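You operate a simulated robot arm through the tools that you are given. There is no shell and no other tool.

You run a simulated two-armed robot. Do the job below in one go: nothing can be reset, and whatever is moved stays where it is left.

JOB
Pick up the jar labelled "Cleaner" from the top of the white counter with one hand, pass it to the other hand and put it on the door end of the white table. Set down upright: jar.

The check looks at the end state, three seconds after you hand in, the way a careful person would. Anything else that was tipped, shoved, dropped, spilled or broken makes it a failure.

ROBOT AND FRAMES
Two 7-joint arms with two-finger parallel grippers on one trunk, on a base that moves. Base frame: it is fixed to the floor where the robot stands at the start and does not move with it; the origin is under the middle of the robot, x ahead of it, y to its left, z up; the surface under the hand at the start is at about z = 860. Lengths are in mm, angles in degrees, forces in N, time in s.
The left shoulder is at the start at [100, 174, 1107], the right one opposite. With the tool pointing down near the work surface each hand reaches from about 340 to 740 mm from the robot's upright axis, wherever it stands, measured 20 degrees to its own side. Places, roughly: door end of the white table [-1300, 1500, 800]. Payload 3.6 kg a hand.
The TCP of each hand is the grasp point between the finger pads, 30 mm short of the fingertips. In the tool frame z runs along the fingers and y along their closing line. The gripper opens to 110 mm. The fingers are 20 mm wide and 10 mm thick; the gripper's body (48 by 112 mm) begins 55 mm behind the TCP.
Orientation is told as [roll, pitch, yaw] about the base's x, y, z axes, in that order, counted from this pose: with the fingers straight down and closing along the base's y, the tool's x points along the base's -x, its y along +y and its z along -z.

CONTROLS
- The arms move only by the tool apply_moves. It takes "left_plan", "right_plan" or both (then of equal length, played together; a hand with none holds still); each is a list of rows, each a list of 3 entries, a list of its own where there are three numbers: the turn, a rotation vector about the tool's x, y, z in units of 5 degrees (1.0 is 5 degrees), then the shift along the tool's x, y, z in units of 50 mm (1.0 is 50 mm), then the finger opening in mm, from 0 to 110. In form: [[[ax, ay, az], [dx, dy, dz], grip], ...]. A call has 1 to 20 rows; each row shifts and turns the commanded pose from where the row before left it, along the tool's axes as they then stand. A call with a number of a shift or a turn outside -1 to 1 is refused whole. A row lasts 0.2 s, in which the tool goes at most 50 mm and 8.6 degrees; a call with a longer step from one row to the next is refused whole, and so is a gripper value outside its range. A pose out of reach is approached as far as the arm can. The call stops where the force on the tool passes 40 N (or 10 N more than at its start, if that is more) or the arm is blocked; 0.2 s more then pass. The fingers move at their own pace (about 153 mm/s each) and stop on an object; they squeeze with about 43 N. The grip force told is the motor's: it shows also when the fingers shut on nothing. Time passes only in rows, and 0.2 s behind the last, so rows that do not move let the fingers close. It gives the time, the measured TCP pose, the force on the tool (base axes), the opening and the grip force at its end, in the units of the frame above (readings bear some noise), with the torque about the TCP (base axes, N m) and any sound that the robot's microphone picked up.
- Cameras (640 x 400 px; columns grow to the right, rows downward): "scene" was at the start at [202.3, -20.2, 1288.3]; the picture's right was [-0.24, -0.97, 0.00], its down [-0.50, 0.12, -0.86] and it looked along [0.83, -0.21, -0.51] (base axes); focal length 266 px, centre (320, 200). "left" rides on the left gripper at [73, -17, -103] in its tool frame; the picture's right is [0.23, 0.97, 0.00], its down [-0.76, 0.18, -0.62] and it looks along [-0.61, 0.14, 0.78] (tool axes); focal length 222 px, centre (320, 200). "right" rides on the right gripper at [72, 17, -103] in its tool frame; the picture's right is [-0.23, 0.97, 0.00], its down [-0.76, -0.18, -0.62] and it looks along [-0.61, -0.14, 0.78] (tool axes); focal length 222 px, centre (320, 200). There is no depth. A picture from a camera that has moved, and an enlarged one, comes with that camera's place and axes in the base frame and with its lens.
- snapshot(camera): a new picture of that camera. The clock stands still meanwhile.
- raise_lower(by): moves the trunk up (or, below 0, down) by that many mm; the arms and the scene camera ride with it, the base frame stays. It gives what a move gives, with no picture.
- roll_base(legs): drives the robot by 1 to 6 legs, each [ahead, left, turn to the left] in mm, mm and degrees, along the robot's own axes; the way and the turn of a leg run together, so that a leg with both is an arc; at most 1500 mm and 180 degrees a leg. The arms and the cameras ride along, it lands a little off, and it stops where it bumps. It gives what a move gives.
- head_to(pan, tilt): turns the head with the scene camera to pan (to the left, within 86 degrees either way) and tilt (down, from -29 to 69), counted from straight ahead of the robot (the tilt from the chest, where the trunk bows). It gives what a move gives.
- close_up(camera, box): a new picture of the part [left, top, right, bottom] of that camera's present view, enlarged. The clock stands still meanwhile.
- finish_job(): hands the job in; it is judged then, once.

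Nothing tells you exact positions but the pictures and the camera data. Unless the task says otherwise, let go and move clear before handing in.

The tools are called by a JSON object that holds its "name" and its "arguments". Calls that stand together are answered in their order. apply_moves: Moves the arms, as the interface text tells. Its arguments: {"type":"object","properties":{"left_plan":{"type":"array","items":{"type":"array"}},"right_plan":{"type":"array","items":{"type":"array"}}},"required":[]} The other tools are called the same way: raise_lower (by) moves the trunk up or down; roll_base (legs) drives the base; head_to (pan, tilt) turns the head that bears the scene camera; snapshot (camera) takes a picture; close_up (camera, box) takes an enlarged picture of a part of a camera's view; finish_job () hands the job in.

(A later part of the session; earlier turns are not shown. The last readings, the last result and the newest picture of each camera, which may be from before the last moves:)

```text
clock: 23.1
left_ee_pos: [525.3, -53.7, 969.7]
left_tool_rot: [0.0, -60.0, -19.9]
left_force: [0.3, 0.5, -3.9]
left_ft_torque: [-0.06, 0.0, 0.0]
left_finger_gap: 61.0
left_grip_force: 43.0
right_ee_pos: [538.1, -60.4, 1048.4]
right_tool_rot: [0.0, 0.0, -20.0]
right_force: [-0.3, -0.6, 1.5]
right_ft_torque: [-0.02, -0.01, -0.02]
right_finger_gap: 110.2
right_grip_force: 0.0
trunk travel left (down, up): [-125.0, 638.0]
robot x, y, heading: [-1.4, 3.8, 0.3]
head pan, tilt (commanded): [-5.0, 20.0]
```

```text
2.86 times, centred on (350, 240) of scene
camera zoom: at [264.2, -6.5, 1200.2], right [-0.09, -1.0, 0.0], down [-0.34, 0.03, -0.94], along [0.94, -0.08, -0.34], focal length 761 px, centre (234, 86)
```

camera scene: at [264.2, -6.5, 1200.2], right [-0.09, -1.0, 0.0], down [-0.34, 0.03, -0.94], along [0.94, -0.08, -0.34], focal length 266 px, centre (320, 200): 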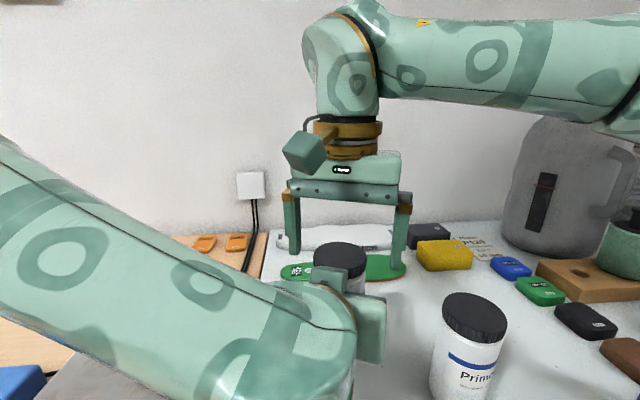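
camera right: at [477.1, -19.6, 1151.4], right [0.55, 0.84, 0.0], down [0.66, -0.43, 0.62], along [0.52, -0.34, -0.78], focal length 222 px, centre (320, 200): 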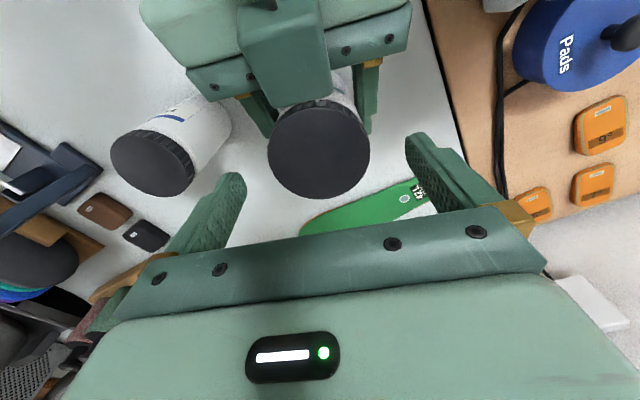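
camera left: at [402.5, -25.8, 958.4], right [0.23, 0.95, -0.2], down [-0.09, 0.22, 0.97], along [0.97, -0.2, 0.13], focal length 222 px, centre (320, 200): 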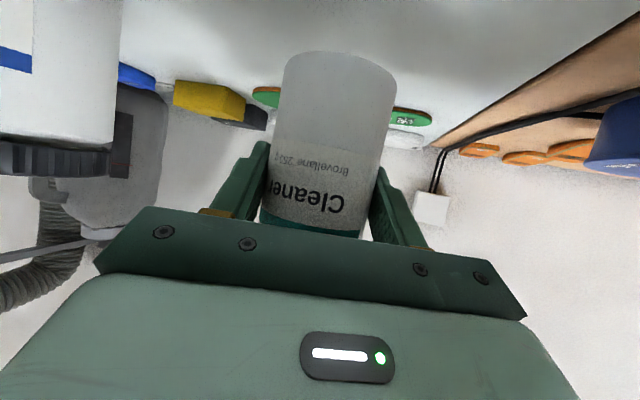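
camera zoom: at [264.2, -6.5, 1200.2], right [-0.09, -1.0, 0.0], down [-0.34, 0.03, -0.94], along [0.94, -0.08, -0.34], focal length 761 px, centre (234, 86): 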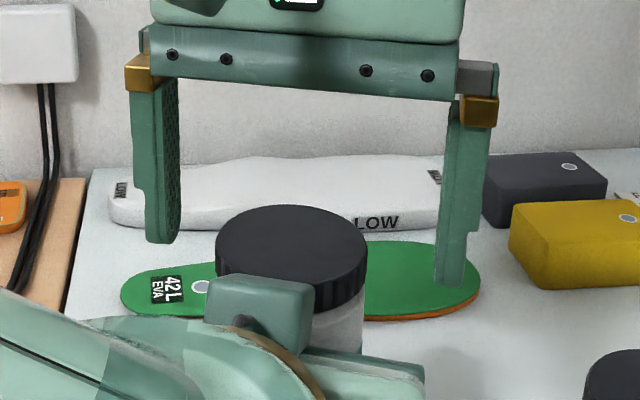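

The zoom puts the lid centre at about (527.5, -53.5) with its top near z=1030. I'll shift the right hand 5 mm back and 2 mm left, then descend 29 mm so its tips stay about 7 mm above the left fingers.

{"name": "apply_moves", "arguments": {"right_plan": [[[0, 0, 0], [0.1, 0.04, 0], 110], [[0, 0, 0], [0, 0, 0.29], 110], [[0, 0, 0], [0, 0, 0.29], 110], [[0, 0, 0], [0, 0, 0], 110]]}}

{"name": "close_up", "arguments": {"camera": "right", "box": [200, 40, 460, 240]}}

{"name": "close_up", "arguments": {"camera": "scene", "box": [260, 100, 440, 310]}}

{"name": "snapshot", "arguments": {"camera": "left"}}

```text
clock: 24.1
left_ee_pos: [525.0, -52.5, 968.4]
left_tool_rot: [-0.2, -59.9, -19.7]
left_force: [-0.2, -0.1, -2.8]
left_ft_torque: [-0.02, -0.02, -0.01]
left_finger_gap: 61.4
left_grip_force: 43.2
right_ee_pos: [534.7, -56.3, 1017.2]
right_tool_rot: [0.0, 0.1, -20.0]
right_force: [0.3, -0.3, -0.1]
right_ft_torque: [-0.01, -0.02, 0.0]
right_finger_gap: 110.1
right_grip_force: 0.0
trunk travel left (down, up): [-125.0, 638.0]
robot x, y, heading: [-0.8, 6.1, 0.2]
head pan, tilt (commanded): [-5.0, 20.0]
```

```text
2.00 times, centred on (330, 140) of right
camera zoom: at [472.2, -16.7, 1120.0], right [0.55, 0.84, 0.0], down [0.66, -0.43, 0.62], along [0.52, -0.34, -0.78], focal length 444 px, centre (300, 320)
```

zoom: 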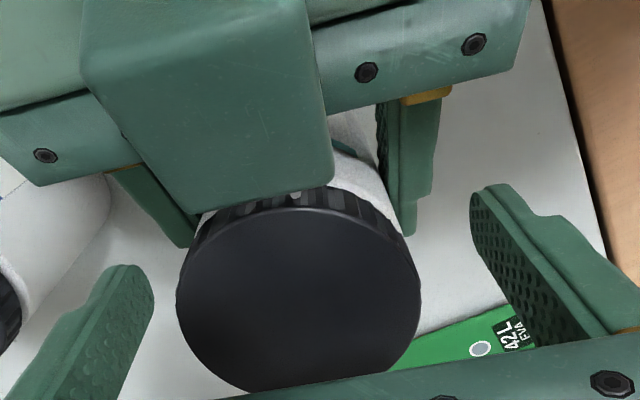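

```text
1.90 times, centred on (350, 205) of scene
camera zoom: at [264.4, -6.6, 1200.1], right [-0.09, -1.0, 0.0], down [-0.34, 0.03, -0.94], along [0.94, -0.08, -0.34], focal length 507 px, centre (263, 190)
```

zoom: 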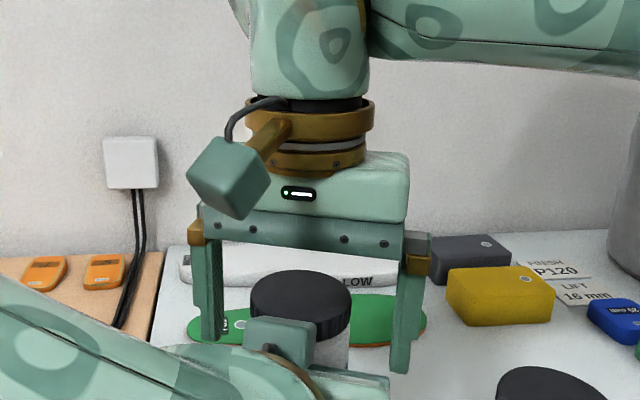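

```text
taken
camera left: at [402.5, -25.3, 958.4], right [0.22, 0.95, -0.2], down [-0.09, 0.22, 0.97], along [0.97, -0.2, 0.13], focal length 222 px, centre (320, 200)
```

left: 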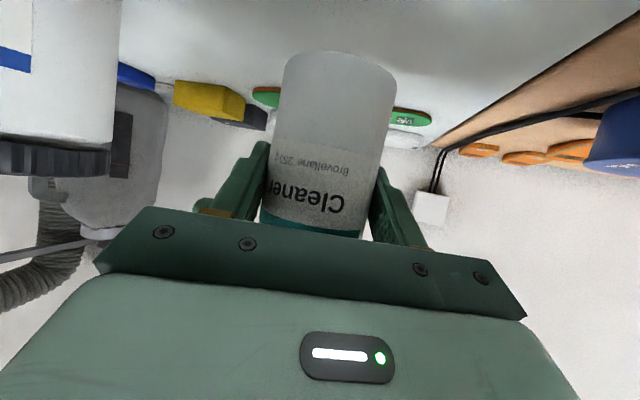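

The lid is centred to within about 1 mm laterally but sits 8 mm off the finger middle fore-aft. I'll shift 4 mm back and 2 mm up so the pads bear squarely, then close the right hand while the left keeps holding.

{"name": "apply_moves", "arguments": {"right_plan": [[[0, 0, 0], [0.08, 0.02, -0.04], 110], [[0, 0, 0], [0, 0, 0], 110], [[0, 0, 0], [0, 0, 0], 75], [[0, 0, 0], [0, 0, 0], 30], [[0, 0, 0], [0, 0, 0], 30], [[0, 0, 0], [0, 0, 0], 30]]}}

{"name": "close_up", "arguments": {"camera": "right", "box": [200, 40, 460, 240]}}

{"name": "close_up", "arguments": {"camera": "scene", "box": [260, 100, 440, 310]}}

{"name": "snapshot", "arguments": {"camera": "left"}}

```text
clock: 25.5
left_ee_pos: [525.2, -52.1, 969.1]
left_tool_rot: [-0.2, -59.8, -19.7]
left_force: [0.6, 6.7, -2.6]
left_ft_torque: [-0.03, -0.03, 0.18]
left_finger_gap: 61.4
left_grip_force: 43.2
right_ee_pos: [529.7, -53.6, 1019.2]
right_tool_rot: [-0.1, 0.1, -20.0]
right_force: [-1.4, -7.3, 0.1]
right_ft_torque: [-0.38, 0.13, -0.12]
right_finger_gap: 61.1
right_grip_force: 42.9
trunk travel left (down, up): [-125.0, 638.0]
robot x, y, heading: [-0.4, 3.5, 0.5]
head pan, tilt (commanded): [-5.0, 20.0]
```

```text
2.00 times, centred on (330, 140) of right
camera zoom: at [468.2, -13.8, 1121.1], right [0.55, 0.84, 0.0], down [0.66, -0.43, 0.62], along [0.52, -0.34, -0.78], focal length 444 px, centre (300, 320)
```

zoom: 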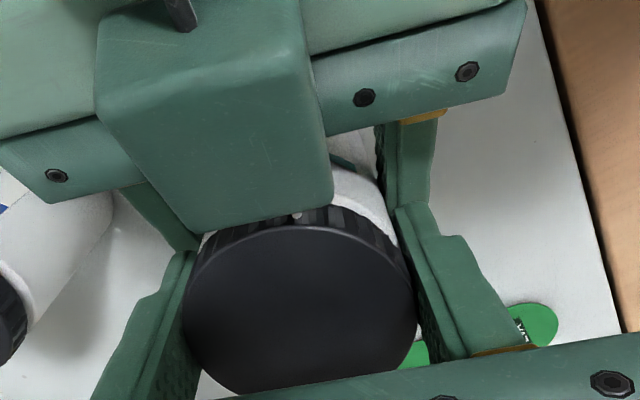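

```text
1.90 times, centred on (350, 205) of scene
camera zoom: at [264.4, -6.6, 1200.1], right [-0.09, -1.0, 0.0], down [-0.34, 0.03, -0.94], along [0.94, -0.08, -0.34], focal length 507 px, centre (263, 190)
```

zoom: 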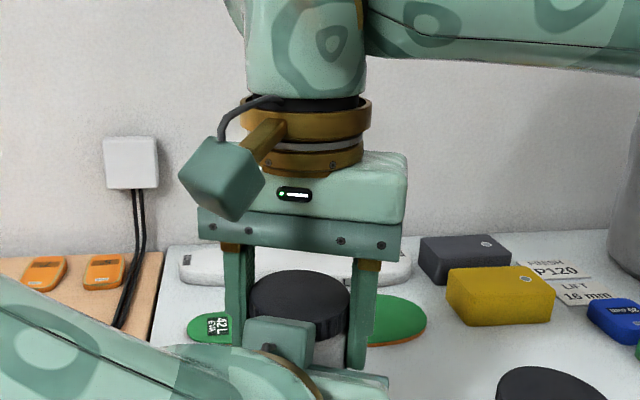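

```text
taken
camera left: at [402.7, -25.2, 958.3], right [0.22, 0.95, -0.2], down [-0.09, 0.22, 0.97], along [0.97, -0.2, 0.13], focal length 222 px, centre (320, 200)
```

left: 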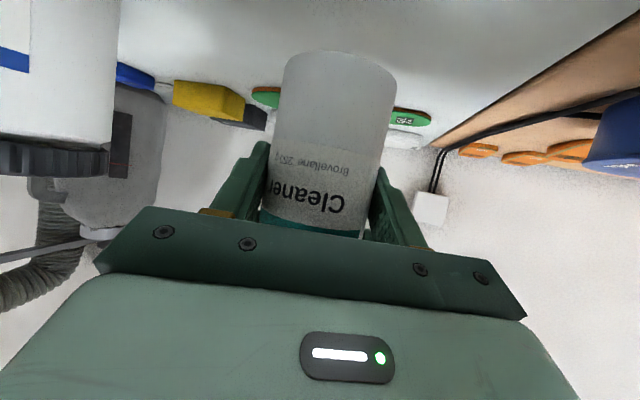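

The right hand has a firm grip on the lid (61.1 mm, 43 N), and both hands hold the jar. Now I'll open the left fingers with no other motion.

{"name": "apply_moves", "arguments": {"left_plan": [[[0, 0, 0], [0, 0, 0], 75], [[0, 0, 0], [0, 0, 0], 110], [[0, 0, 0], [0, 0, 0], 110], [[0, 0, 0], [0, 0, 0], 110]], "right_plan": [[[0, 0, 0], [0, 0, 0], 30], [[0, 0, 0], [0, 0, 0], 30], [[0, 0, 0], [0, 0, 0], 30], [[0, 0, 0], [0, 0, 0], 30]]}}

{"name": "snapshot", "arguments": {"camera": "left"}}

{"name": "close_up", "arguments": {"camera": "right", "box": [200, 40, 460, 240]}}

```text
clock: 26.5
left_ee_pos: [525.2, -52.7, 970.5]
left_tool_rot: [-0.1, -59.9, -19.8]
left_force: [-0.6, 0.5, 0.2]
left_ft_torque: [-0.02, -0.01, 0.03]
left_finger_gap: 110.1
left_grip_force: 0.0
right_ee_pos: [529.5, -54.5, 1018.7]
right_tool_rot: [0.0, 0.2, -20.0]
right_force: [-0.1, 0.5, 0.1]
right_ft_torque: [0.0, -0.04, 0.0]
right_finger_gap: 61.0
right_grip_force: 43.1
trunk travel left (down, up): [-125.0, 638.0]
robot x, y, heading: [-1.9, 1.2, -0.3]
head pan, tilt (commanded): [-5.0, 20.0]
```

```text
taken
camera left: at [402.6, -25.4, 958.4], right [0.23, 0.95, -0.2], down [-0.09, 0.22, 0.97], along [0.97, -0.2, 0.13], focal length 222 px, centre (320, 200)
```

left: 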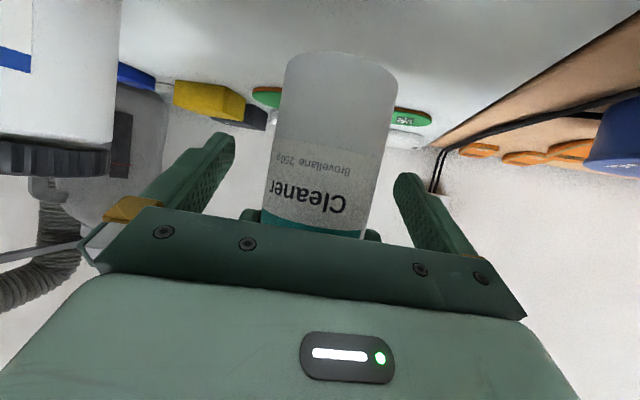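

```text
2.00 times, centred on (330, 140) of right
camera zoom: at [468.2, -13.8, 1121.2], right [0.55, 0.84, 0.0], down [0.66, -0.43, 0.62], along [0.52, -0.34, -0.78], focal length 444 px, centre (300, 320)
```

zoom: 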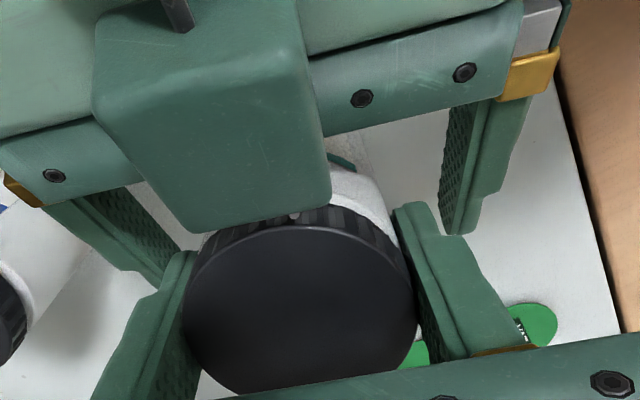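

The left fingers are fully open and the jar stays put in the right hand. I'll back the left hand straight out horizontally, away from the jar.

{"name": "apply_moves", "arguments": {"left_plan": [[[0, 0, 0], [0.1, 0, -0.1732], 110], [[0, 0, 0], [0.2, 0, -0.3464], 110], [[0, 0, 0], [0.3, 0, -0.52], 110], [[0, 0, 0], [0.3, 0, -0.52], 110], [[0, 0, 0], [0.2, 0, -0.3464], 110], [[0, 0, 0], [0, 0, 0], 110]], "right_plan": [[[0, 0, 0], [0, 0, 0], 30], [[0, 0, 0], [0, 0, 0], 30], [[0, 0, 0], [0, 0, 0], 30], [[0, 0, 0], [0, 0, 0], 30], [[0, 0, 0], [0, 0, 0], 30], [[0, 0, 0], [0, 0, 0], 30]]}}

{"name": "snapshot", "arguments": {"camera": "left"}}

{"name": "snapshot", "arguments": {"camera": "scene"}}

{"name": "snapshot", "arguments": {"camera": "right"}}

```text
clock: 27.9
left_ee_pos: [423.8, -14.8, 972.6]
left_tool_rot: [-0.1, -59.9, -19.9]
left_force: [-0.2, -0.7, -0.2]
left_ft_torque: [0.0, -0.01, -0.02]
left_finger_gap: 110.1
left_grip_force: 0.0
right_ee_pos: [529.9, -53.6, 1018.7]
right_tool_rot: [0.0, 0.1, -20.0]
right_force: [1.3, -0.2, 0.1]
right_ft_torque: [0.0, 0.01, 0.0]
right_finger_gap: 60.9
right_grip_force: 43.3
trunk travel left (down, up): [-125.0, 638.0]
robot x, y, heading: [-4.4, -3.7, -0.1]
head pan, tilt (commanded): [-5.0, 20.0]
```

```text
taken
camera left: at [301.1, 12.8, 961.6], right [0.22, 0.95, -0.2], down [-0.09, 0.22, 0.97], along [0.97, -0.2, 0.13], focal length 222 px, centre (320, 200)
```

left: 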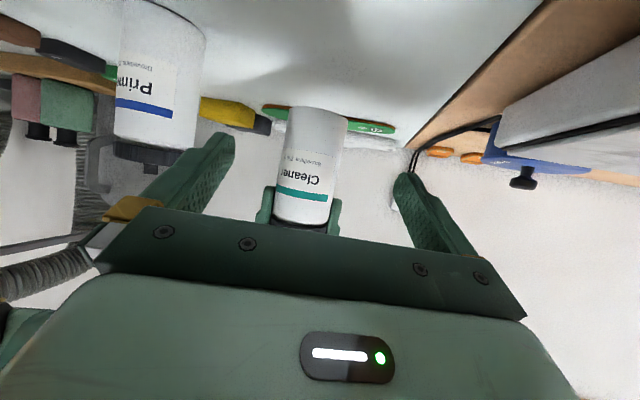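

```text
taken
camera scene: at [264.5, -6.6, 1200.1], right [-0.09, -1.0, 0.0], down [-0.34, 0.03, -0.94], along [0.94, -0.08, -0.34], focal length 266 px, centre (320, 200)
```

scene: 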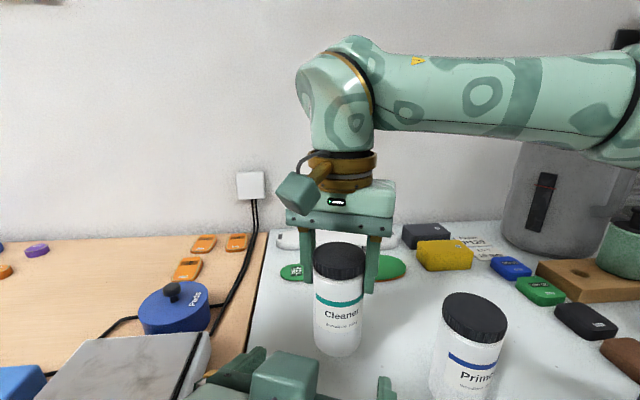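

```text
taken
camera right: at [468.3, -13.8, 1121.1], right [0.55, 0.84, 0.0], down [0.66, -0.43, 0.62], along [0.52, -0.34, -0.78], focal length 222 px, centre (320, 200)
```

right: 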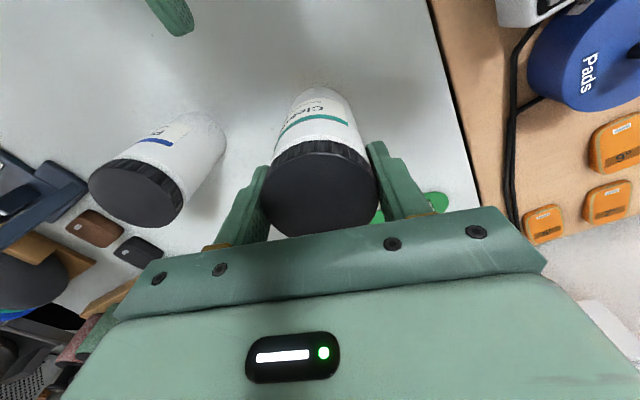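

The right hand alone now holds the Cleaner jar upright, about 45 mm above the counter, and the left hand is clear. I'll raise the trunk so jar and hands are well above everything, then move the left hand aside.

{"name": "raise_lower", "arguments": {"by": 130}}

{"name": "snapshot", "arguments": {"camera": "scene"}}

```text
clock: 29.5
left_ee_pos: [423.5, -16.4, 1100.9]
left_tool_rot: [-0.2, -59.9, -19.8]
left_force: [0.2, -0.1, -0.1]
left_ft_torque: [-0.02, 0.02, 0.05]
left_finger_gap: 110.0
left_grip_force: 0.1
right_ee_pos: [531.5, -53.9, 1148.3]
right_tool_rot: [-0.1, 0.1, -20.0]
right_force: [0.2, 0.0, -2.6]
right_ft_torque: [0.02, 0.01, 0.0]
right_finger_gap: 61.3
right_grip_force: 43.3
trunk travel left (down, up): [-255.0, 508.0]
robot x, y, heading: [-2.0, -2.9, 0.0]
head pan, tilt (commanded): [-5.0, 20.0]
```

```text
taken
camera scene: at [193.8, -6.6, 1336.3], right [-0.09, -1.0, 0.0], down [-0.34, 0.03, -0.94], along [0.94, -0.08, -0.34], focal length 266 px, centre (320, 200)
```

scene: 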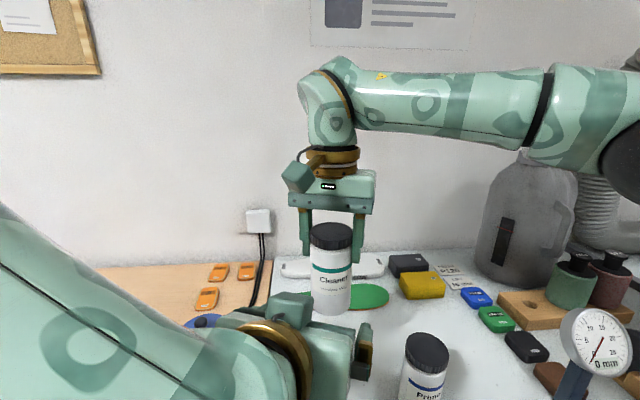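

The right hand carries the jar at z≈1148 with its weight showing. I'll move the left hand aside and turn it fingers-down again, then draw the right hand with the jar nearer the body for driving.

{"name": "apply_moves", "arguments": {"left_plan": [[[0, 0, 0], [0.128, 0.705, -0.222], 110], [[0, 0, 0], [0.128, 0.705, -0.222], 110], [[0, 0, 0], [0.128, 0.705, -0.222], 110], [[0, 0, 0], [0.128, 0.705, -0.222], 110], [[0, 1, 0], [0, 0, 0], 110], [[0, 1, 0], [0, 0, 0], 110], [[0, 1, 0], [0, 0, 0], 110], [[0, 1, 0], [0, 0, 0], 110], [[0, 1, 0], [0, 0, 0], 110], [[0, 1, 0], [0, 0, 0], 110], [[0, 1, 0], [0, 0, 0], 110], [[0, 1, 0], [0, 0, 0], 110], [[0, 1, 0], [0, 0, 0], 110], [[0, 1, 0], [0, 0, 0], 110], [[0, 1, 0], [0, 0, 0], 110], [[0, 1, 0], [0, 0, 0], 110], [[0, 0, -1], [0, 0, 0], 110], [[0, 0, -1], [0, 0, 0], 110], [[0, 0, -1], [0, 0, 0], 110], [[0, 0, -1], [0, 0, 0], 110]], "right_plan": [[[0, 0, 0], [0, 0, 0], 30], [[0, 0, 0], [0, 0, 0], 30], [[0, 0, 0], [0, 0, 0], 30], [[0, 0, 0], [0, 0, 0], 30], [[0, 0, 0], [0.27, -0.577, 0], 30], [[0, 0, 0], [0.27, -0.577, 0], 30], [[0, 0, 0], [0.27, -0.577, 0], 30], [[0, 0, 0], [0.27, -0.577, 0], 30], [[0, 0, 0], [0, 0, 0], 30], [[0, 0, 0], [0, 0, 0], 30], [[0, 0, 0], [0, 0, 0], 30], [[0, 0, 0], [0, 0, 0], 30], [[0, 0, 0], [0, 0, 0], 30], [[0, 0, 0], [0, 0, 0], 30], [[0, 0, 0], [0, 0, 0], 30], [[0, 0, 0], [0, 0, 0], 30], [[0, 0, 0], [0, 0, 0], 30], [[0, 0, 0], [0, 0, 0], 30], [[0, 0, 0], [0, 0, 0], 30], [[0, 0, 0], [0, 0, 0], 30]]}}

{"name": "head_to", "arguments": {"pan": 80, "tilt": 20}}

{"name": "snapshot", "arguments": {"camera": "scene"}}

```text
clock: 33.7
left_ee_pos: [467.2, 110.0, 1115.6]
left_tool_rot: [-0.1, 0.2, 0.2]
left_force: [-0.3, 0.8, -0.2]
left_ft_torque: [-0.02, 0.02, 0.05]
left_finger_gap: 109.9
left_grip_force: 0.0
left hand out of reach, approached as far as the arm can: row 2, 3, 4
right_ee_pos: [440.6, -143.1, 1149.4]
right_tool_rot: [0.0, 0.1, -20.0]
right_force: [-0.6, 0.3, 0.2]
right_ft_torque: [-0.01, -0.01, 0.0]
right_finger_gap: 61.2
right_grip_force: 43.1
trunk travel left (down, up): [-255.0, 508.0]
robot x, y, heading: [4.5, 0.7, 0.1]
head pan, tilt (commanded): [-5.0, 20.0]
```

```text
clock: 35.2
left_ee_pos: [465.6, 111.6, 1115.8]
left_tool_rot: [0.0, 0.2, 0.1]
left_force: [-0.3, 0.6, -0.1]
left_ft_torque: [-0.01, 0.0, 0.02]
left_finger_gap: 110.2
left_grip_force: 0.1
right_ee_pos: [441.7, -142.2, 1148.6]
right_tool_rot: [-0.1, 0.1, -20.0]
right_force: [0.4, 0.6, 0.0]
right_ft_torque: [0.02, 0.05, -0.03]
right_finger_gap: 61.1
right_grip_force: 42.8
trunk travel left (down, up): [-255.0, 508.0]
robot x, y, heading: [0.5, -1.2, 0.2]
head pan, tilt (commanded): [80.0, 20.0]
```

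```text
taken
camera scene: at [116.5, 93.2, 1336.6], right [0.98, -0.17, 0.0], down [-0.06, -0.34, -0.94], along [0.16, 0.93, -0.34], focal length 266 px, centre (320, 200)
```

scene: 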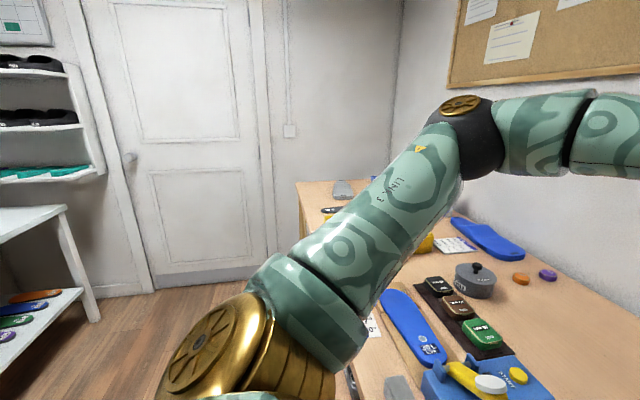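

To the left I see the door and, behind-left, the corner of the white table at about (-1040, 1690), which fits the given place. Before backing off I'll check the right side and further left for obstacles.

{"name": "head_to", "arguments": {"pan": -86, "tilt": 25}}

{"name": "snapshot", "arguments": {"camera": "scene"}}

{"name": "head_to", "arguments": {"pan": 86, "tilt": 10}}

{"name": "snapshot", "arguments": {"camera": "scene"}}

```text
clock: 37.8
left_ee_pos: [468.2, 110.9, 1115.4]
left_tool_rot: [0.0, 0.1, 0.0]
left_force: [0.0, -0.3, -1.4]
left_ft_torque: [-0.01, 0.01, 0.01]
left_finger_gap: 110.2
left_grip_force: 0.1
right_ee_pos: [442.0, -142.6, 1148.4]
right_tool_rot: [0.0, 0.1, -20.0]
right_force: [-0.7, 0.4, -1.0]
right_ft_torque: [0.02, 0.02, 0.0]
right_finger_gap: 61.1
right_grip_force: 43.2
trunk travel left (down, up): [-255.0, 508.0]
robot x, y, heading: [-0.3, -0.8, -0.1]
head pan, tilt (commanded): [-85.9, 25.0]
```

```text
taken
camera scene: at [106.8, -90.4, 1328.5], right [-1.0, -0.07, 0.0], down [-0.03, 0.42, -0.91], along [0.06, -0.9, -0.42], focal length 266 px, centre (320, 200)
```

scene: 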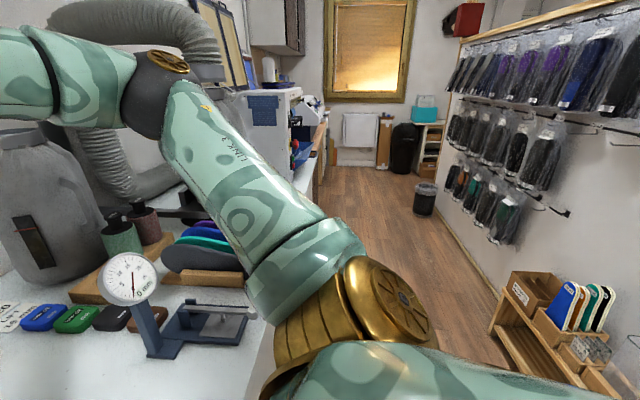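

```text
clock: 40.4
left_ee_pos: [466.8, 110.8, 1115.3]
left_tool_rot: [0.0, 0.2, 0.0]
left_force: [-0.5, -0.6, 0.2]
left_ft_torque: [-0.02, 0.01, -0.01]
left_finger_gap: 110.0
left_grip_force: 0.0
right_ee_pos: [440.4, -143.5, 1148.8]
right_tool_rot: [-0.1, 0.1, -20.0]
right_force: [-1.0, 1.2, 0.1]
right_ft_torque: [-0.02, -0.03, 0.0]
right_finger_gap: 61.3
right_grip_force: 43.7
trunk travel left (down, up): [-255.0, 508.0]
robot x, y, heading: [0.2, 1.6, -0.0]
head pan, tilt (commanded): [85.9, 10.0]
```

```text
taken
camera scene: at [106.9, 94.2, 1352.9], right [1.0, -0.07, 0.0], down [-0.01, -0.17, -0.98], along [0.07, 0.98, -0.17], focal length 266 px, centre (320, 200)
```

scene: 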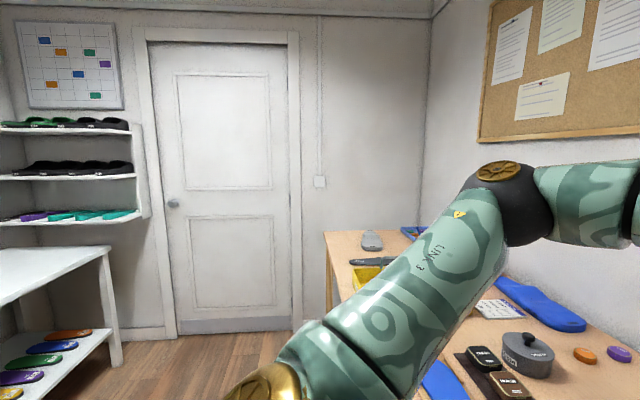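

To the right is a corridor with a low wooden display that may reach behind me, so I need to see before backing far. I'll back off just 150 mm, turn left 50 degrees with the hands above everything, and look toward the white table.

{"name": "roll_base", "arguments": {"legs": [[-150, 0, 0]]}}

{"name": "roll_base", "arguments": {"legs": [[0, 0, 50]]}}

{"name": "snapshot", "arguments": {"camera": "scene"}}

```text
clock: 41.8
left_ee_pos: [315.4, 110.0, 1116.4]
left_tool_rot: [0.0, 0.0, -0.1]
left_force: [-0.5, 0.3, -0.1]
left_ft_torque: [-0.01, -0.04, -0.02]
left_finger_gap: 110.1
left_grip_force: 0.1
right_ee_pos: [289.9, -143.3, 1149.3]
right_tool_rot: [0.0, 0.0, -20.2]
right_force: [0.2, 0.5, 0.0]
right_ft_torque: [0.0, -0.02, 0.02]
right_finger_gap: 61.2
right_grip_force: 42.8
trunk travel left (down, up): [-255.0, 508.0]
robot x, y, heading: [-151.9, 2.6, -0.2]
head pan, tilt (commanded): [85.9, 10.0]
```

```text
clock: 44.4
left_ee_pos: [64.5, 429.6, 1115.2]
left_tool_rot: [-0.1, 0.1, 50.1]
left_force: [0.0, 0.3, 0.1]
left_ft_torque: [0.0, -0.05, -0.02]
left_finger_gap: 109.8
left_grip_force: 0.1
right_ee_pos: [241.2, 246.1, 1149.1]
right_tool_rot: [0.0, 0.1, 30.1]
right_force: [0.2, 0.1, -0.6]
right_ft_torque: [0.02, 0.01, -0.01]
right_finger_gap: 60.9
right_grip_force: 42.5
trunk travel left (down, up): [-255.0, 508.0]
robot x, y, heading: [-150.2, 3.2, 50.1]
head pan, tilt (commanded): [85.9, 10.0]
```

```text
taken
camera scene: at [-152.6, 142.8, 1352.9], right [0.69, 0.72, 0.0], down [0.12, -0.12, -0.98], along [-0.71, 0.68, -0.17], focal length 266 px, centre (320, 200)
```

scene: 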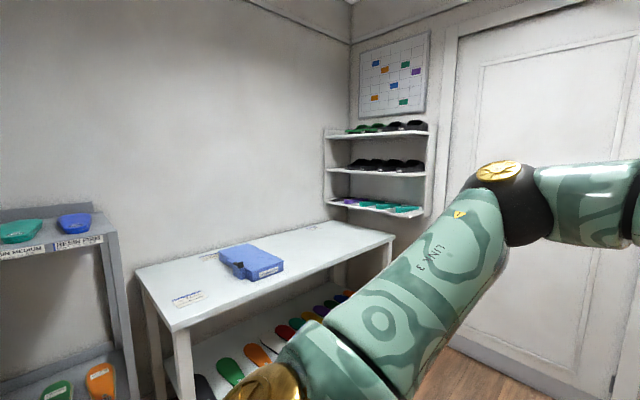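

I see the whole white table: its front edge is near x≈-1037, it runs from y≈330 to 1687, a blue binder sits at about (-1280, 750), and the door end looks clear. I'll drive to the open middle of the room first, then turn to face the table.

{"name": "roll_base", "arguments": {"legs": [[309, 716, 0]]}}

{"name": "roll_base", "arguments": {"legs": [[0, 0, 130]]}}

{"name": "head_to", "arguments": {"pan": -40, "tilt": 25}}

{"name": "snapshot", "arguments": {"camera": "scene"}}

{"name": "snapshot", "arguments": {"camera": "right"}}

```text
clock: 48.7
left_ee_pos: [-291.1, 1132.1, 1114.9]
left_tool_rot: [-0.1, 0.1, 49.5]
left_force: [-0.3, 0.1, -0.3]
left_ft_torque: [0.02, 0.0, 0.01]
left_finger_gap: 110.0
left_grip_force: 0.1
right_ee_pos: [-115.0, 946.5, 1147.9]
right_tool_rot: [-0.1, 0.1, 29.5]
right_force: [0.0, 0.7, 0.0]
right_ft_torque: [-0.04, -0.03, -0.01]
right_finger_gap: 61.0
right_grip_force: 43.7
trunk travel left (down, up): [-255.0, 508.0]
robot x, y, heading: [-510.5, 705.9, 49.5]
head pan, tilt (commanded): [85.9, 10.0]
```

```text
clock: 54.5
left_ee_pos: [-976.4, 594.1, 1116.4]
left_tool_rot: [-0.1, 0.0, 180.0]
left_force: [0.4, -0.1, -0.7]
left_ft_torque: [0.01, -0.02, 0.02]
left_finger_gap: 110.0
left_grip_force: 0.0
right_ee_pos: [-949.9, 848.4, 1148.7]
right_tool_rot: [0.0, 0.1, 160.0]
right_force: [0.1, -0.5, 0.0]
right_ft_torque: [0.03, -0.01, -0.01]
right_finger_gap: 60.9
right_grip_force: 43.1
trunk travel left (down, up): [-255.0, 508.0]
robot x, y, heading: [-509.0, 703.3, 179.9]
head pan, tilt (commanded): [85.9, 10.0]
```

```text
clock: 56.5
left_ee_pos: [-976.3, 595.3, 1115.9]
left_tool_rot: [0.0, 0.2, 180.0]
left_force: [0.3, 0.7, -0.1]
left_ft_torque: [0.0, 0.0, -0.04]
left_finger_gap: 110.2
left_grip_force: 0.0
right_ee_pos: [-949.5, 848.2, 1148.6]
right_tool_rot: [0.1, 0.2, 159.8]
right_force: [0.4, 1.0, -0.4]
right_ft_torque: [0.03, 0.01, 0.03]
right_finger_gap: 60.8
right_grip_force: 42.7
trunk travel left (down, up): [-255.0, 508.0]
robot x, y, heading: [-508.4, 707.4, 179.9]
head pan, tilt (commanded): [-40.0, 25.0]
```

```text
taken
camera scene: at [-679.1, 765.8, 1328.5], right [0.64, 0.76, 0.0], down [0.32, -0.27, -0.91], along [-0.69, 0.58, -0.42], focal length 266 px, centre (320, 200)
```

scene: 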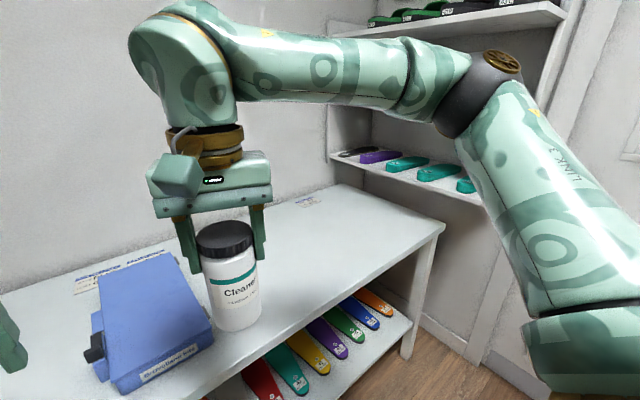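

```text
taken
camera right: at [-887.4, 807.1, 1251.2], right [-0.55, -0.84, 0.0], down [-0.65, 0.43, 0.62], along [-0.52, 0.34, -0.78], focal length 222 px, centre (320, 200)
```

right: 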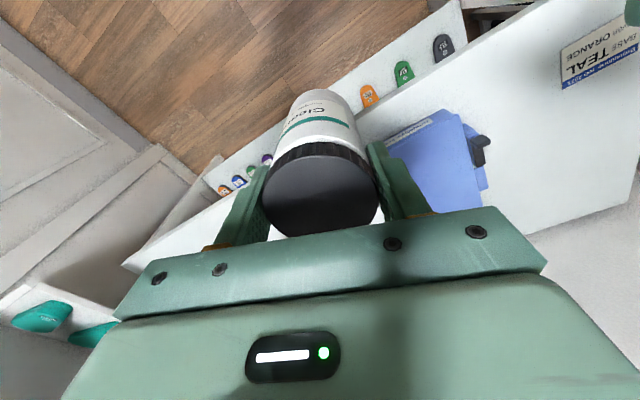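

The table's door end is clear apart from a small card at the back edge. There's a shelf unit on the door wall that my right elbow must not hit, so I'll move toward the end in steps and look again.

{"name": "roll_base", "arguments": {"legs": [[90, -295, 0]]}}

{"name": "head_to", "arguments": {"pan": -60, "tilt": 10}}

{"name": "snapshot", "arguments": {"camera": "scene"}}

{"name": "head_to", "arguments": {"pan": -15, "tilt": 35}}

{"name": "snapshot", "arguments": {"camera": "scene"}}

{"name": "snapshot", "arguments": {"camera": "right"}}

```text
clock: 58.6
left_ee_pos: [-1065.0, 888.3, 1115.0]
left_tool_rot: [0.0, 0.2, -180.0]
left_force: [0.7, 0.3, 0.2]
left_ft_torque: [-0.05, -0.01, 0.01]
left_finger_gap: 110.0
left_grip_force: 0.1
right_ee_pos: [-1038.7, 1141.5, 1147.1]
right_tool_rot: [0.0, 0.0, 160.1]
right_force: [-1.1, 1.5, -0.1]
right_ft_torque: [-0.08, -0.03, 0.01]
right_finger_gap: 60.9
right_grip_force: 42.6
trunk travel left (down, up): [-255.0, 508.0]
robot x, y, heading: [-596.9, 999.7, -180.0]
head pan, tilt (commanded): [-40.0, 25.0]
```

```text
clock: 59.4
left_ee_pos: [-1064.6, 887.6, 1116.1]
left_tool_rot: [-0.1, 0.1, -179.9]
left_force: [0.1, -0.4, -1.0]
left_ft_torque: [0.0, 0.01, 0.0]
left_finger_gap: 110.1
left_grip_force: 0.0
right_ee_pos: [-1039.9, 1141.2, 1147.7]
right_tool_rot: [0.1, 0.2, 160.0]
right_force: [0.0, -0.5, 0.7]
right_ft_torque: [-0.02, 0.0, 0.04]
right_finger_gap: 61.0
right_grip_force: 42.8
trunk travel left (down, up): [-255.0, 508.0]
robot x, y, heading: [-599.2, 998.4, -179.8]
head pan, tilt (commanded): [-60.0, 10.0]
```

```text
taken
camera scene: at [-744.2, 1081.0, 1352.8], right [0.86, 0.5, 0.0], down [0.09, -0.15, -0.98], along [-0.49, 0.85, -0.17], focal length 266 px, centre (320, 200)
```

scene: 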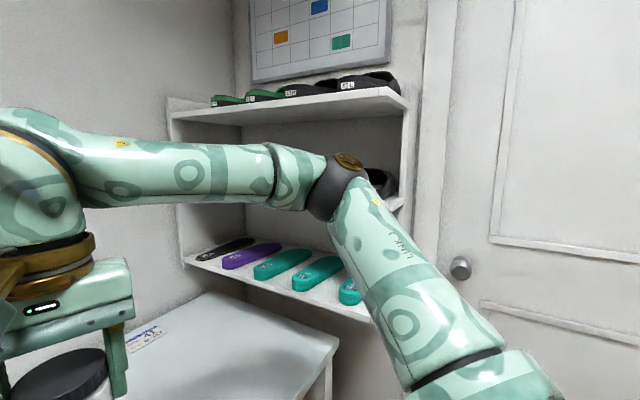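

```text
clock: 60.6
left_ee_pos: [-1063.5, 887.2, 1116.4]
left_tool_rot: [-0.1, 0.2, -179.9]
left_force: [-0.9, 0.0, -0.8]
left_ft_torque: [0.03, 0.0, 0.0]
left_finger_gap: 110.2
left_grip_force: 0.1
right_ee_pos: [-1039.2, 1140.4, 1148.6]
right_tool_rot: [0.0, 0.0, 160.1]
right_force: [-0.1, -0.3, 0.1]
right_ft_torque: [-0.02, -0.02, -0.02]
right_finger_gap: 60.8
right_grip_force: 42.9
trunk travel left (down, up): [-255.0, 508.0]
robot x, y, heading: [-598.0, 997.5, -179.7]
head pan, tilt (commanded): [-15.0, 35.0]
```

```text
taken
camera scene: at [-782.6, 1023.3, 1312.7], right [0.26, 0.97, 0.0], down [0.55, -0.15, -0.82], along [-0.79, 0.21, -0.57], focal length 266 px, centre (320, 200)
```

scene: 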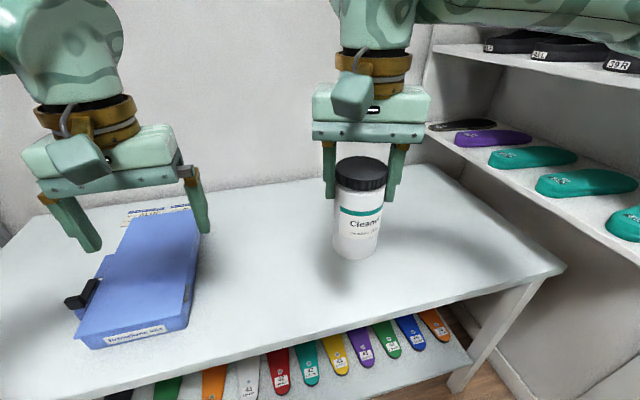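

```text
taken
camera right: at [-976.6, 1100.0, 1251.1], right [-0.55, -0.84, 0.0], down [-0.66, 0.43, 0.62], along [-0.52, 0.34, -0.78], focal length 222 px, centre (320, 200)
```

right: 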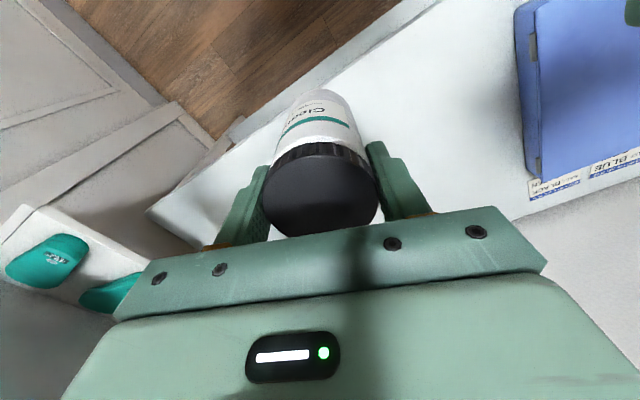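

The shelf front is at about y≈1665 and x from -1676 to -860, while the table end is clear with only a flat card near (-1568, 1457). I'll stand at about (-720, 1110) facing the table so the right arm can reach (-1290, 1460) with its elbow well short of the shelf.

{"name": "roll_base", "arguments": {"legs": [[122, -112, 0]]}}

{"name": "head_to", "arguments": {"pan": -40, "tilt": 35}}

{"name": "snapshot", "arguments": {"camera": "scene"}}

{"name": "snapshot", "arguments": {"camera": "right"}}

```text
clock: 62.0
left_ee_pos: [-1187.1, 999.9, 1115.4]
left_tool_rot: [0.0, 0.2, -179.8]
left_force: [-0.1, 0.6, -0.1]
left_ft_torque: [0.04, 0.01, -0.03]
left_finger_gap: 109.9
left_grip_force: 0.0
right_ee_pos: [-1161.5, 1255.0, 1148.0]
right_tool_rot: [0.0, 0.1, 160.2]
right_force: [-0.6, 0.2, -2.8]
right_ft_torque: [-0.02, -0.01, 0.0]
right_finger_gap: 60.7
right_grip_force: 42.4
trunk travel left (down, up): [-255.0, 508.0]
robot x, y, heading: [-719.5, 1109.8, -179.9]
head pan, tilt (commanded): [-15.0, 35.0]
```

```text
clock: 62.9
left_ee_pos: [-1185.4, 999.6, 1115.9]
left_tool_rot: [-0.1, 0.2, -179.9]
left_force: [-0.4, 0.0, 0.5]
left_ft_torque: [-0.03, -0.01, -0.02]
left_finger_gap: 109.9
left_grip_force: 0.2
right_ee_pos: [-1160.5, 1253.8, 1149.2]
right_tool_rot: [0.0, 0.1, 160.2]
right_force: [-0.2, 0.1, -3.5]
right_ft_torque: [-0.03, 0.05, -0.02]
right_finger_gap: 61.0
right_grip_force: 43.0
trunk travel left (down, up): [-255.0, 508.0]
robot x, y, heading: [-722.2, 1112.6, -179.7]
head pan, tilt (commanded): [-40.0, 35.0]
```

```text
taken
camera scene: at [-886.2, 1169.7, 1312.7], right [0.64, 0.77, 0.0], down [0.44, -0.37, -0.82], along [-0.63, 0.52, -0.57], focal length 266 px, centre (320, 200)
```

scene: 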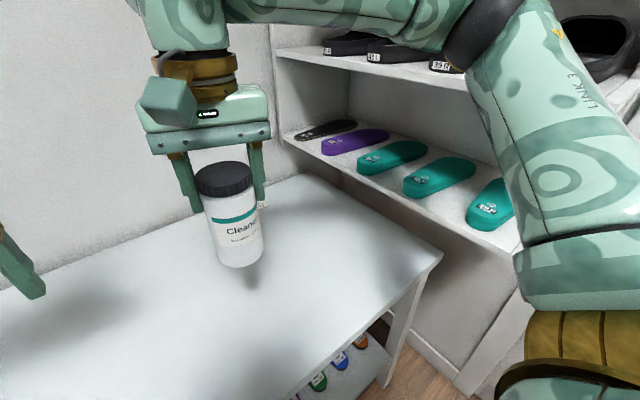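

```text
taken
camera right: at [-1097.8, 1212.3, 1251.0], right [-0.54, -0.84, 0.0], down [-0.66, 0.42, 0.62], along [-0.52, 0.34, -0.78], focal length 222 px, centre (320, 200)
```

right: 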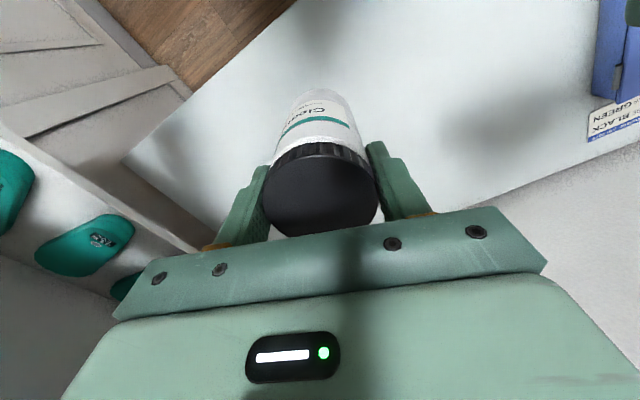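

The shelf clearance looks fine and the table end is empty. I'll reach toward (-1290, 1460) while descending, in two halves, watching the elbow.

{"name": "apply_moves", "arguments": {"right_plan": [[[0, 0, 0], [-0.482, -0.373, 0.375], 30], [[0, 0, 0], [-0.482, -0.373, 0.375], 30], [[0, 0, 0], [-0.482, -0.373, 0.375], 30], [[0, 0, 0], [-0.482, -0.373, 0.375], 30], [[0, 0, 0], [0, 0, 0], 30]]}}

{"name": "head_to", "arguments": {"pan": -55, "tilt": 25}}

{"name": "snapshot", "arguments": {"camera": "scene"}}

```text
clock: 64.1
left_ee_pos: [-1185.4, 999.5, 1116.1]
left_tool_rot: [-0.1, 0.1, -179.6]
left_force: [0.1, -0.4, -0.4]
left_ft_torque: [0.02, 0.01, 0.0]
left_finger_gap: 109.9
left_grip_force: 0.1
right_ee_pos: [-1226.3, 1354.7, 1073.3]
right_tool_rot: [-0.2, 0.1, 160.3]
right_force: [-0.2, -0.3, -0.6]
right_ft_torque: [0.03, 0.01, 0.0]
right_finger_gap: 61.0
right_grip_force: 42.7
trunk travel left (down, up): [-255.0, 508.0]
robot x, y, heading: [-723.4, 1113.3, -179.7]
head pan, tilt (commanded): [-40.0, 35.0]
```

```text
clock: 64.9
left_ee_pos: [-1185.4, 999.5, 1115.7]
left_tool_rot: [0.0, 0.1, -179.8]
left_force: [0.5, 0.6, 0.0]
left_ft_torque: [-0.02, 0.02, 0.0]
left_finger_gap: 109.9
left_grip_force: 0.0
right_ee_pos: [-1226.1, 1355.3, 1073.2]
right_tool_rot: [0.1, 0.1, 160.2]
right_force: [0.5, -0.6, -0.7]
right_ft_torque: [0.0, 0.01, 0.0]
right_finger_gap: 60.9
right_grip_force: 43.1
trunk travel left (down, up): [-255.0, 508.0]
robot x, y, heading: [-721.7, 1113.4, -179.4]
head pan, tilt (commanded): [-55.0, 25.0]
```

```text
taken
camera scene: at [-871.7, 1188.7, 1328.4], right [0.82, 0.58, 0.0], down [0.24, -0.35, -0.91], along [-0.52, 0.74, -0.42], focal length 266 px, centre (320, 200)
```

scene: 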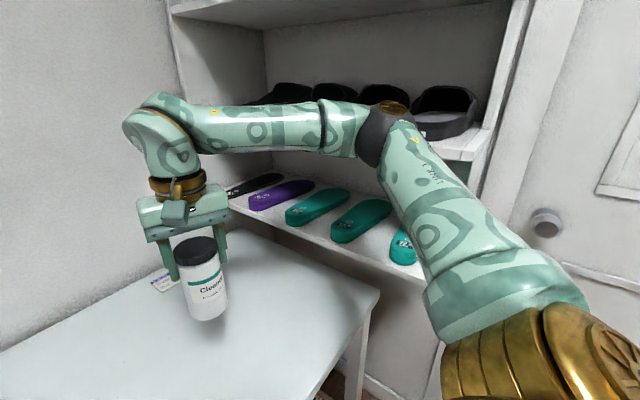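

The elbow stays near y≈1480, well short of the shelf. I'll do the second half of the reach and check.

{"name": "apply_moves", "arguments": {"right_plan": [[[0, 0, 0], [-0.482, -0.373, 0.375], 30], [[0, 0, 0], [-0.482, -0.373, 0.375], 30], [[0, 0, 0], [-0.482, -0.373, 0.375], 30], [[0, 0, 0], [-0.482, -0.373, 0.375], 30], [[0, 0, 0], [0, 0, 0], 30]]}}

{"name": "snapshot", "arguments": {"camera": "scene"}}

{"name": "snapshot", "arguments": {"camera": "right"}}

```text
clock: 66.1
left_ee_pos: [-1184.8, 999.3, 1115.4]
left_tool_rot: [-0.1, 0.2, -179.7]
left_force: [0.5, 0.7, -0.2]
left_ft_torque: [0.01, 0.03, 0.0]
left_finger_gap: 110.0
left_grip_force: 0.0
right_ee_pos: [-1289.4, 1457.9, 998.2]
right_tool_rot: [-0.2, 0.1, 160.2]
right_force: [0.6, -0.4, -0.4]
right_ft_torque: [-0.02, -0.03, 0.02]
right_finger_gap: 60.9
right_grip_force: 42.7
trunk travel left (down, up): [-255.0, 508.0]
robot x, y, heading: [-720.5, 1111.7, -179.9]
head pan, tilt (commanded): [-55.0, 25.0]
```

```text
taken
camera scene: at [-871.6, 1188.5, 1328.4], right [0.82, 0.58, 0.0], down [0.24, -0.35, -0.91], along [-0.52, 0.74, -0.42], focal length 266 px, centre (320, 200)
```

scene: 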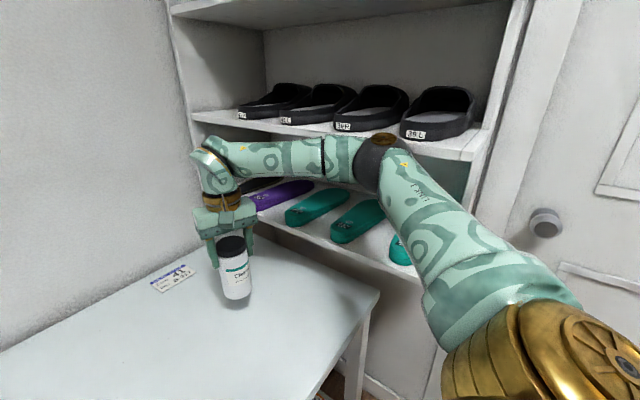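

```text
taken
camera right: at [-1226.5, 1416.8, 1099.9], right [-0.54, -0.84, 0.0], down [-0.66, 0.43, 0.62], along [-0.52, 0.34, -0.78], focal length 222 px, centre (320, 200)
```

right: 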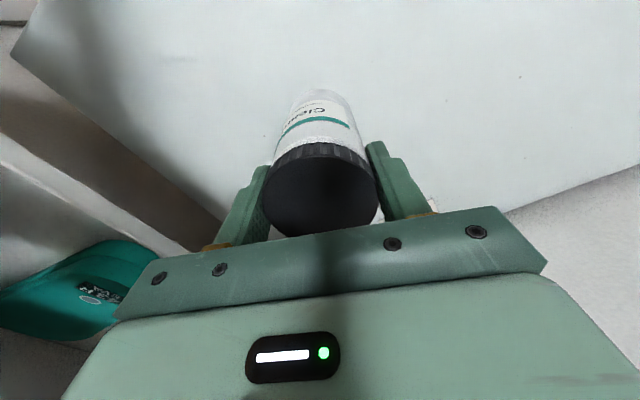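

The jar is over the table at (-1289, 1458) with its base roughly 85 mm above the surface, and the elbow still clears the shelf. I'll descend 60 mm straight down, then look.

{"name": "apply_moves", "arguments": {"right_plan": [[[0, 0, 0], [0, 0, 0.4], 30], [[0, 0, 0], [0, 0, 0.4], 30], [[0, 0, 0], [0, 0, 0.4], 30], [[0, 0, 0], [0, 0, 0], 30]]}}

{"name": "snapshot", "arguments": {"camera": "scene"}}

{"name": "close_up", "arguments": {"camera": "scene", "box": [170, 200, 330, 320]}}

```text
clock: 67.1
left_ee_pos: [-1186.2, 999.2, 1116.0]
left_tool_rot: [-0.2, 0.1, -179.8]
left_force: [0.4, 0.0, -0.5]
left_ft_torque: [0.01, 0.02, 0.05]
left_finger_gap: 109.9
left_grip_force: 0.0
right_ee_pos: [-1289.7, 1456.9, 937.2]
right_tool_rot: [0.0, 0.1, 160.2]
right_force: [-0.2, -0.1, -0.1]
right_ft_torque: [-0.01, -0.01, 0.02]
right_finger_gap: 61.1
right_grip_force: 42.9
trunk travel left (down, up): [-255.0, 508.0]
robot x, y, heading: [-719.5, 1114.2, -179.8]
head pan, tilt (commanded): [-55.0, 25.0]
```

```text
taken
camera scene: at [-871.4, 1188.7, 1328.5], right [0.82, 0.58, 0.0], down [0.24, -0.35, -0.91], along [-0.52, 0.74, -0.42], focal length 266 px, centre (320, 200)
```

scene: 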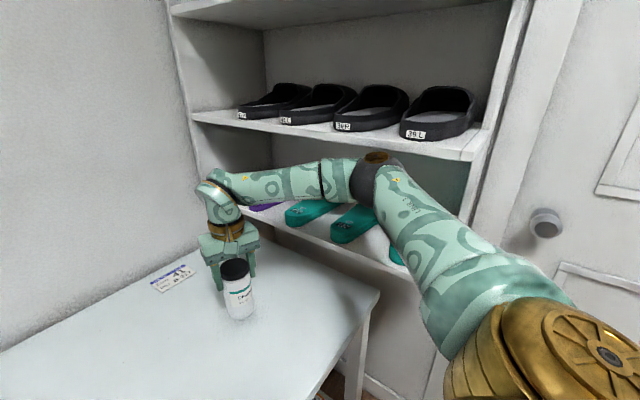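

```text
3.33 times, centred on (250, 260) of scene
camera zoom: at [-871.4, 1188.7, 1328.5], right [0.82, 0.58, 0.0], down [0.24, -0.35, -0.91], along [-0.52, 0.74, -0.42], focal length 888 px, centre (553, 0)
```

zoom: 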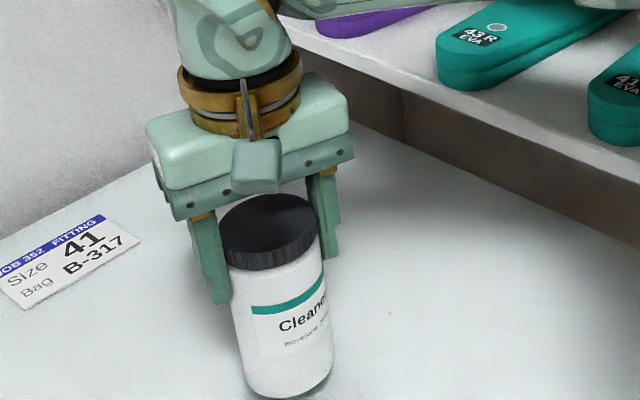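

Everything is clear and the jar hangs about 25 mm above the table. I'll descend 16 mm, then feel for contact in small steps.

{"name": "apply_moves", "arguments": {"right_plan": [[[0, 0, 0], [0, 0, 0.12], 30], [[0, 0, 0], [0, 0, 0.1], 30], [[0, 0, 0], [0, 0, 0.1], 30], [[0, 0, 0], [0, 0, 0], 30]]}}

{"name": "close_up", "arguments": {"camera": "scene", "box": [190, 230, 310, 340]}}

```text
clock: 68.1
left_ee_pos: [-1186.7, 1000.3, 1115.1]
left_tool_rot: [0.0, 0.1, -179.8]
left_force: [0.8, -0.1, 0.1]
left_ft_torque: [-0.02, -0.01, -0.02]
left_finger_gap: 110.0
left_grip_force: 0.0
right_ee_pos: [-1290.9, 1458.7, 920.6]
right_tool_rot: [0.0, 0.2, 160.2]
right_force: [0.4, -0.5, -0.7]
right_ft_torque: [-0.04, -0.01, -0.05]
right_finger_gap: 60.8
right_grip_force: 43.1
trunk travel left (down, up): [-255.0, 508.0]
robot x, y, heading: [-721.9, 1114.0, -179.8]
head pan, tilt (commanded): [-55.0, 25.0]
```

```text
3.64 times, centred on (250, 285) of scene
camera zoom: at [-871.6, 1188.8, 1328.5], right [0.82, 0.58, 0.0], down [0.24, -0.35, -0.91], along [-0.52, 0.74, -0.42], focal length 968 px, centre (574, -109)
```

zoom: 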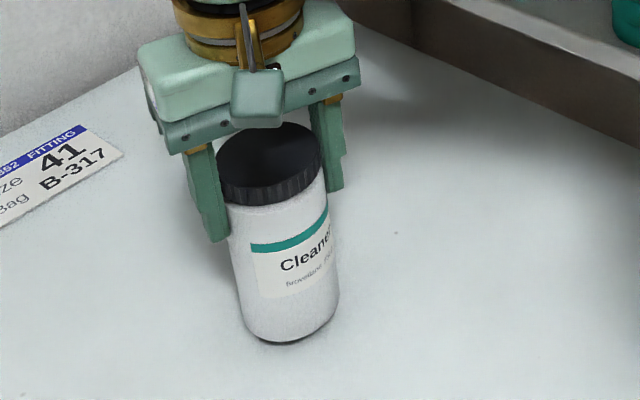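

The jar's base is only several millimetres above the table now. I'll step down 2 mm at a time, watching the force.

{"name": "apply_moves", "arguments": {"right_plan": [[[0, 0, 0], [0, 0, 0.04], 30], [[0, 0, 0], [0, 0, 0.04], 30], [[0, 0, 0], [0, 0, 0.02], 30]]}}

{"name": "close_up", "arguments": {"camera": "scene", "box": [220, 280, 280, 340]}}

```text
clock: 68.9
left_ee_pos: [-1185.5, 999.3, 1116.1]
left_tool_rot: [0.0, 0.1, -179.8]
left_force: [0.2, -0.2, 0.0]
left_ft_torque: [-0.04, -0.01, 0.0]
left_finger_gap: 110.0
left_grip_force: 0.1
right_ee_pos: [-1292.0, 1459.0, 917.8]
right_tool_rot: [0.0, 0.1, 160.2]
right_force: [-0.5, -0.8, 0.5]
right_ft_torque: [0.0, -0.02, 0.02]
right_finger_gap: 61.1
right_grip_force: 43.2
trunk travel left (down, up): [-255.0, 508.0]
robot x, y, heading: [-721.1, 1109.6, -179.8]
head pan, tilt (commanded): [-55.0, 25.0]
```

```text
6.67 times, centred on (250, 310) of scene
camera zoom: at [-871.6, 1188.9, 1328.4], right [0.82, 0.58, 0.0], down [0.24, -0.35, -0.91], along [-0.52, 0.74, -0.42], focal length 1775 px, centre (787, -533)
```

zoom: 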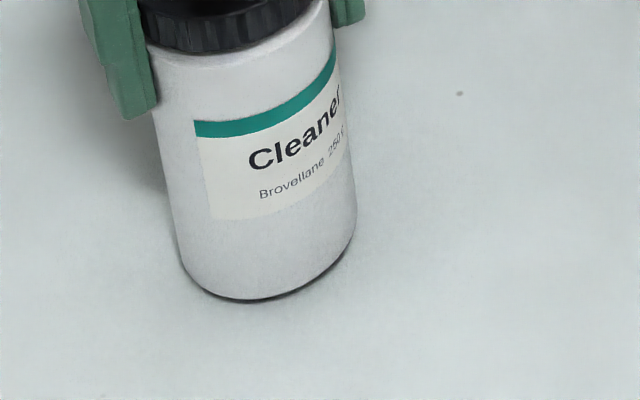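

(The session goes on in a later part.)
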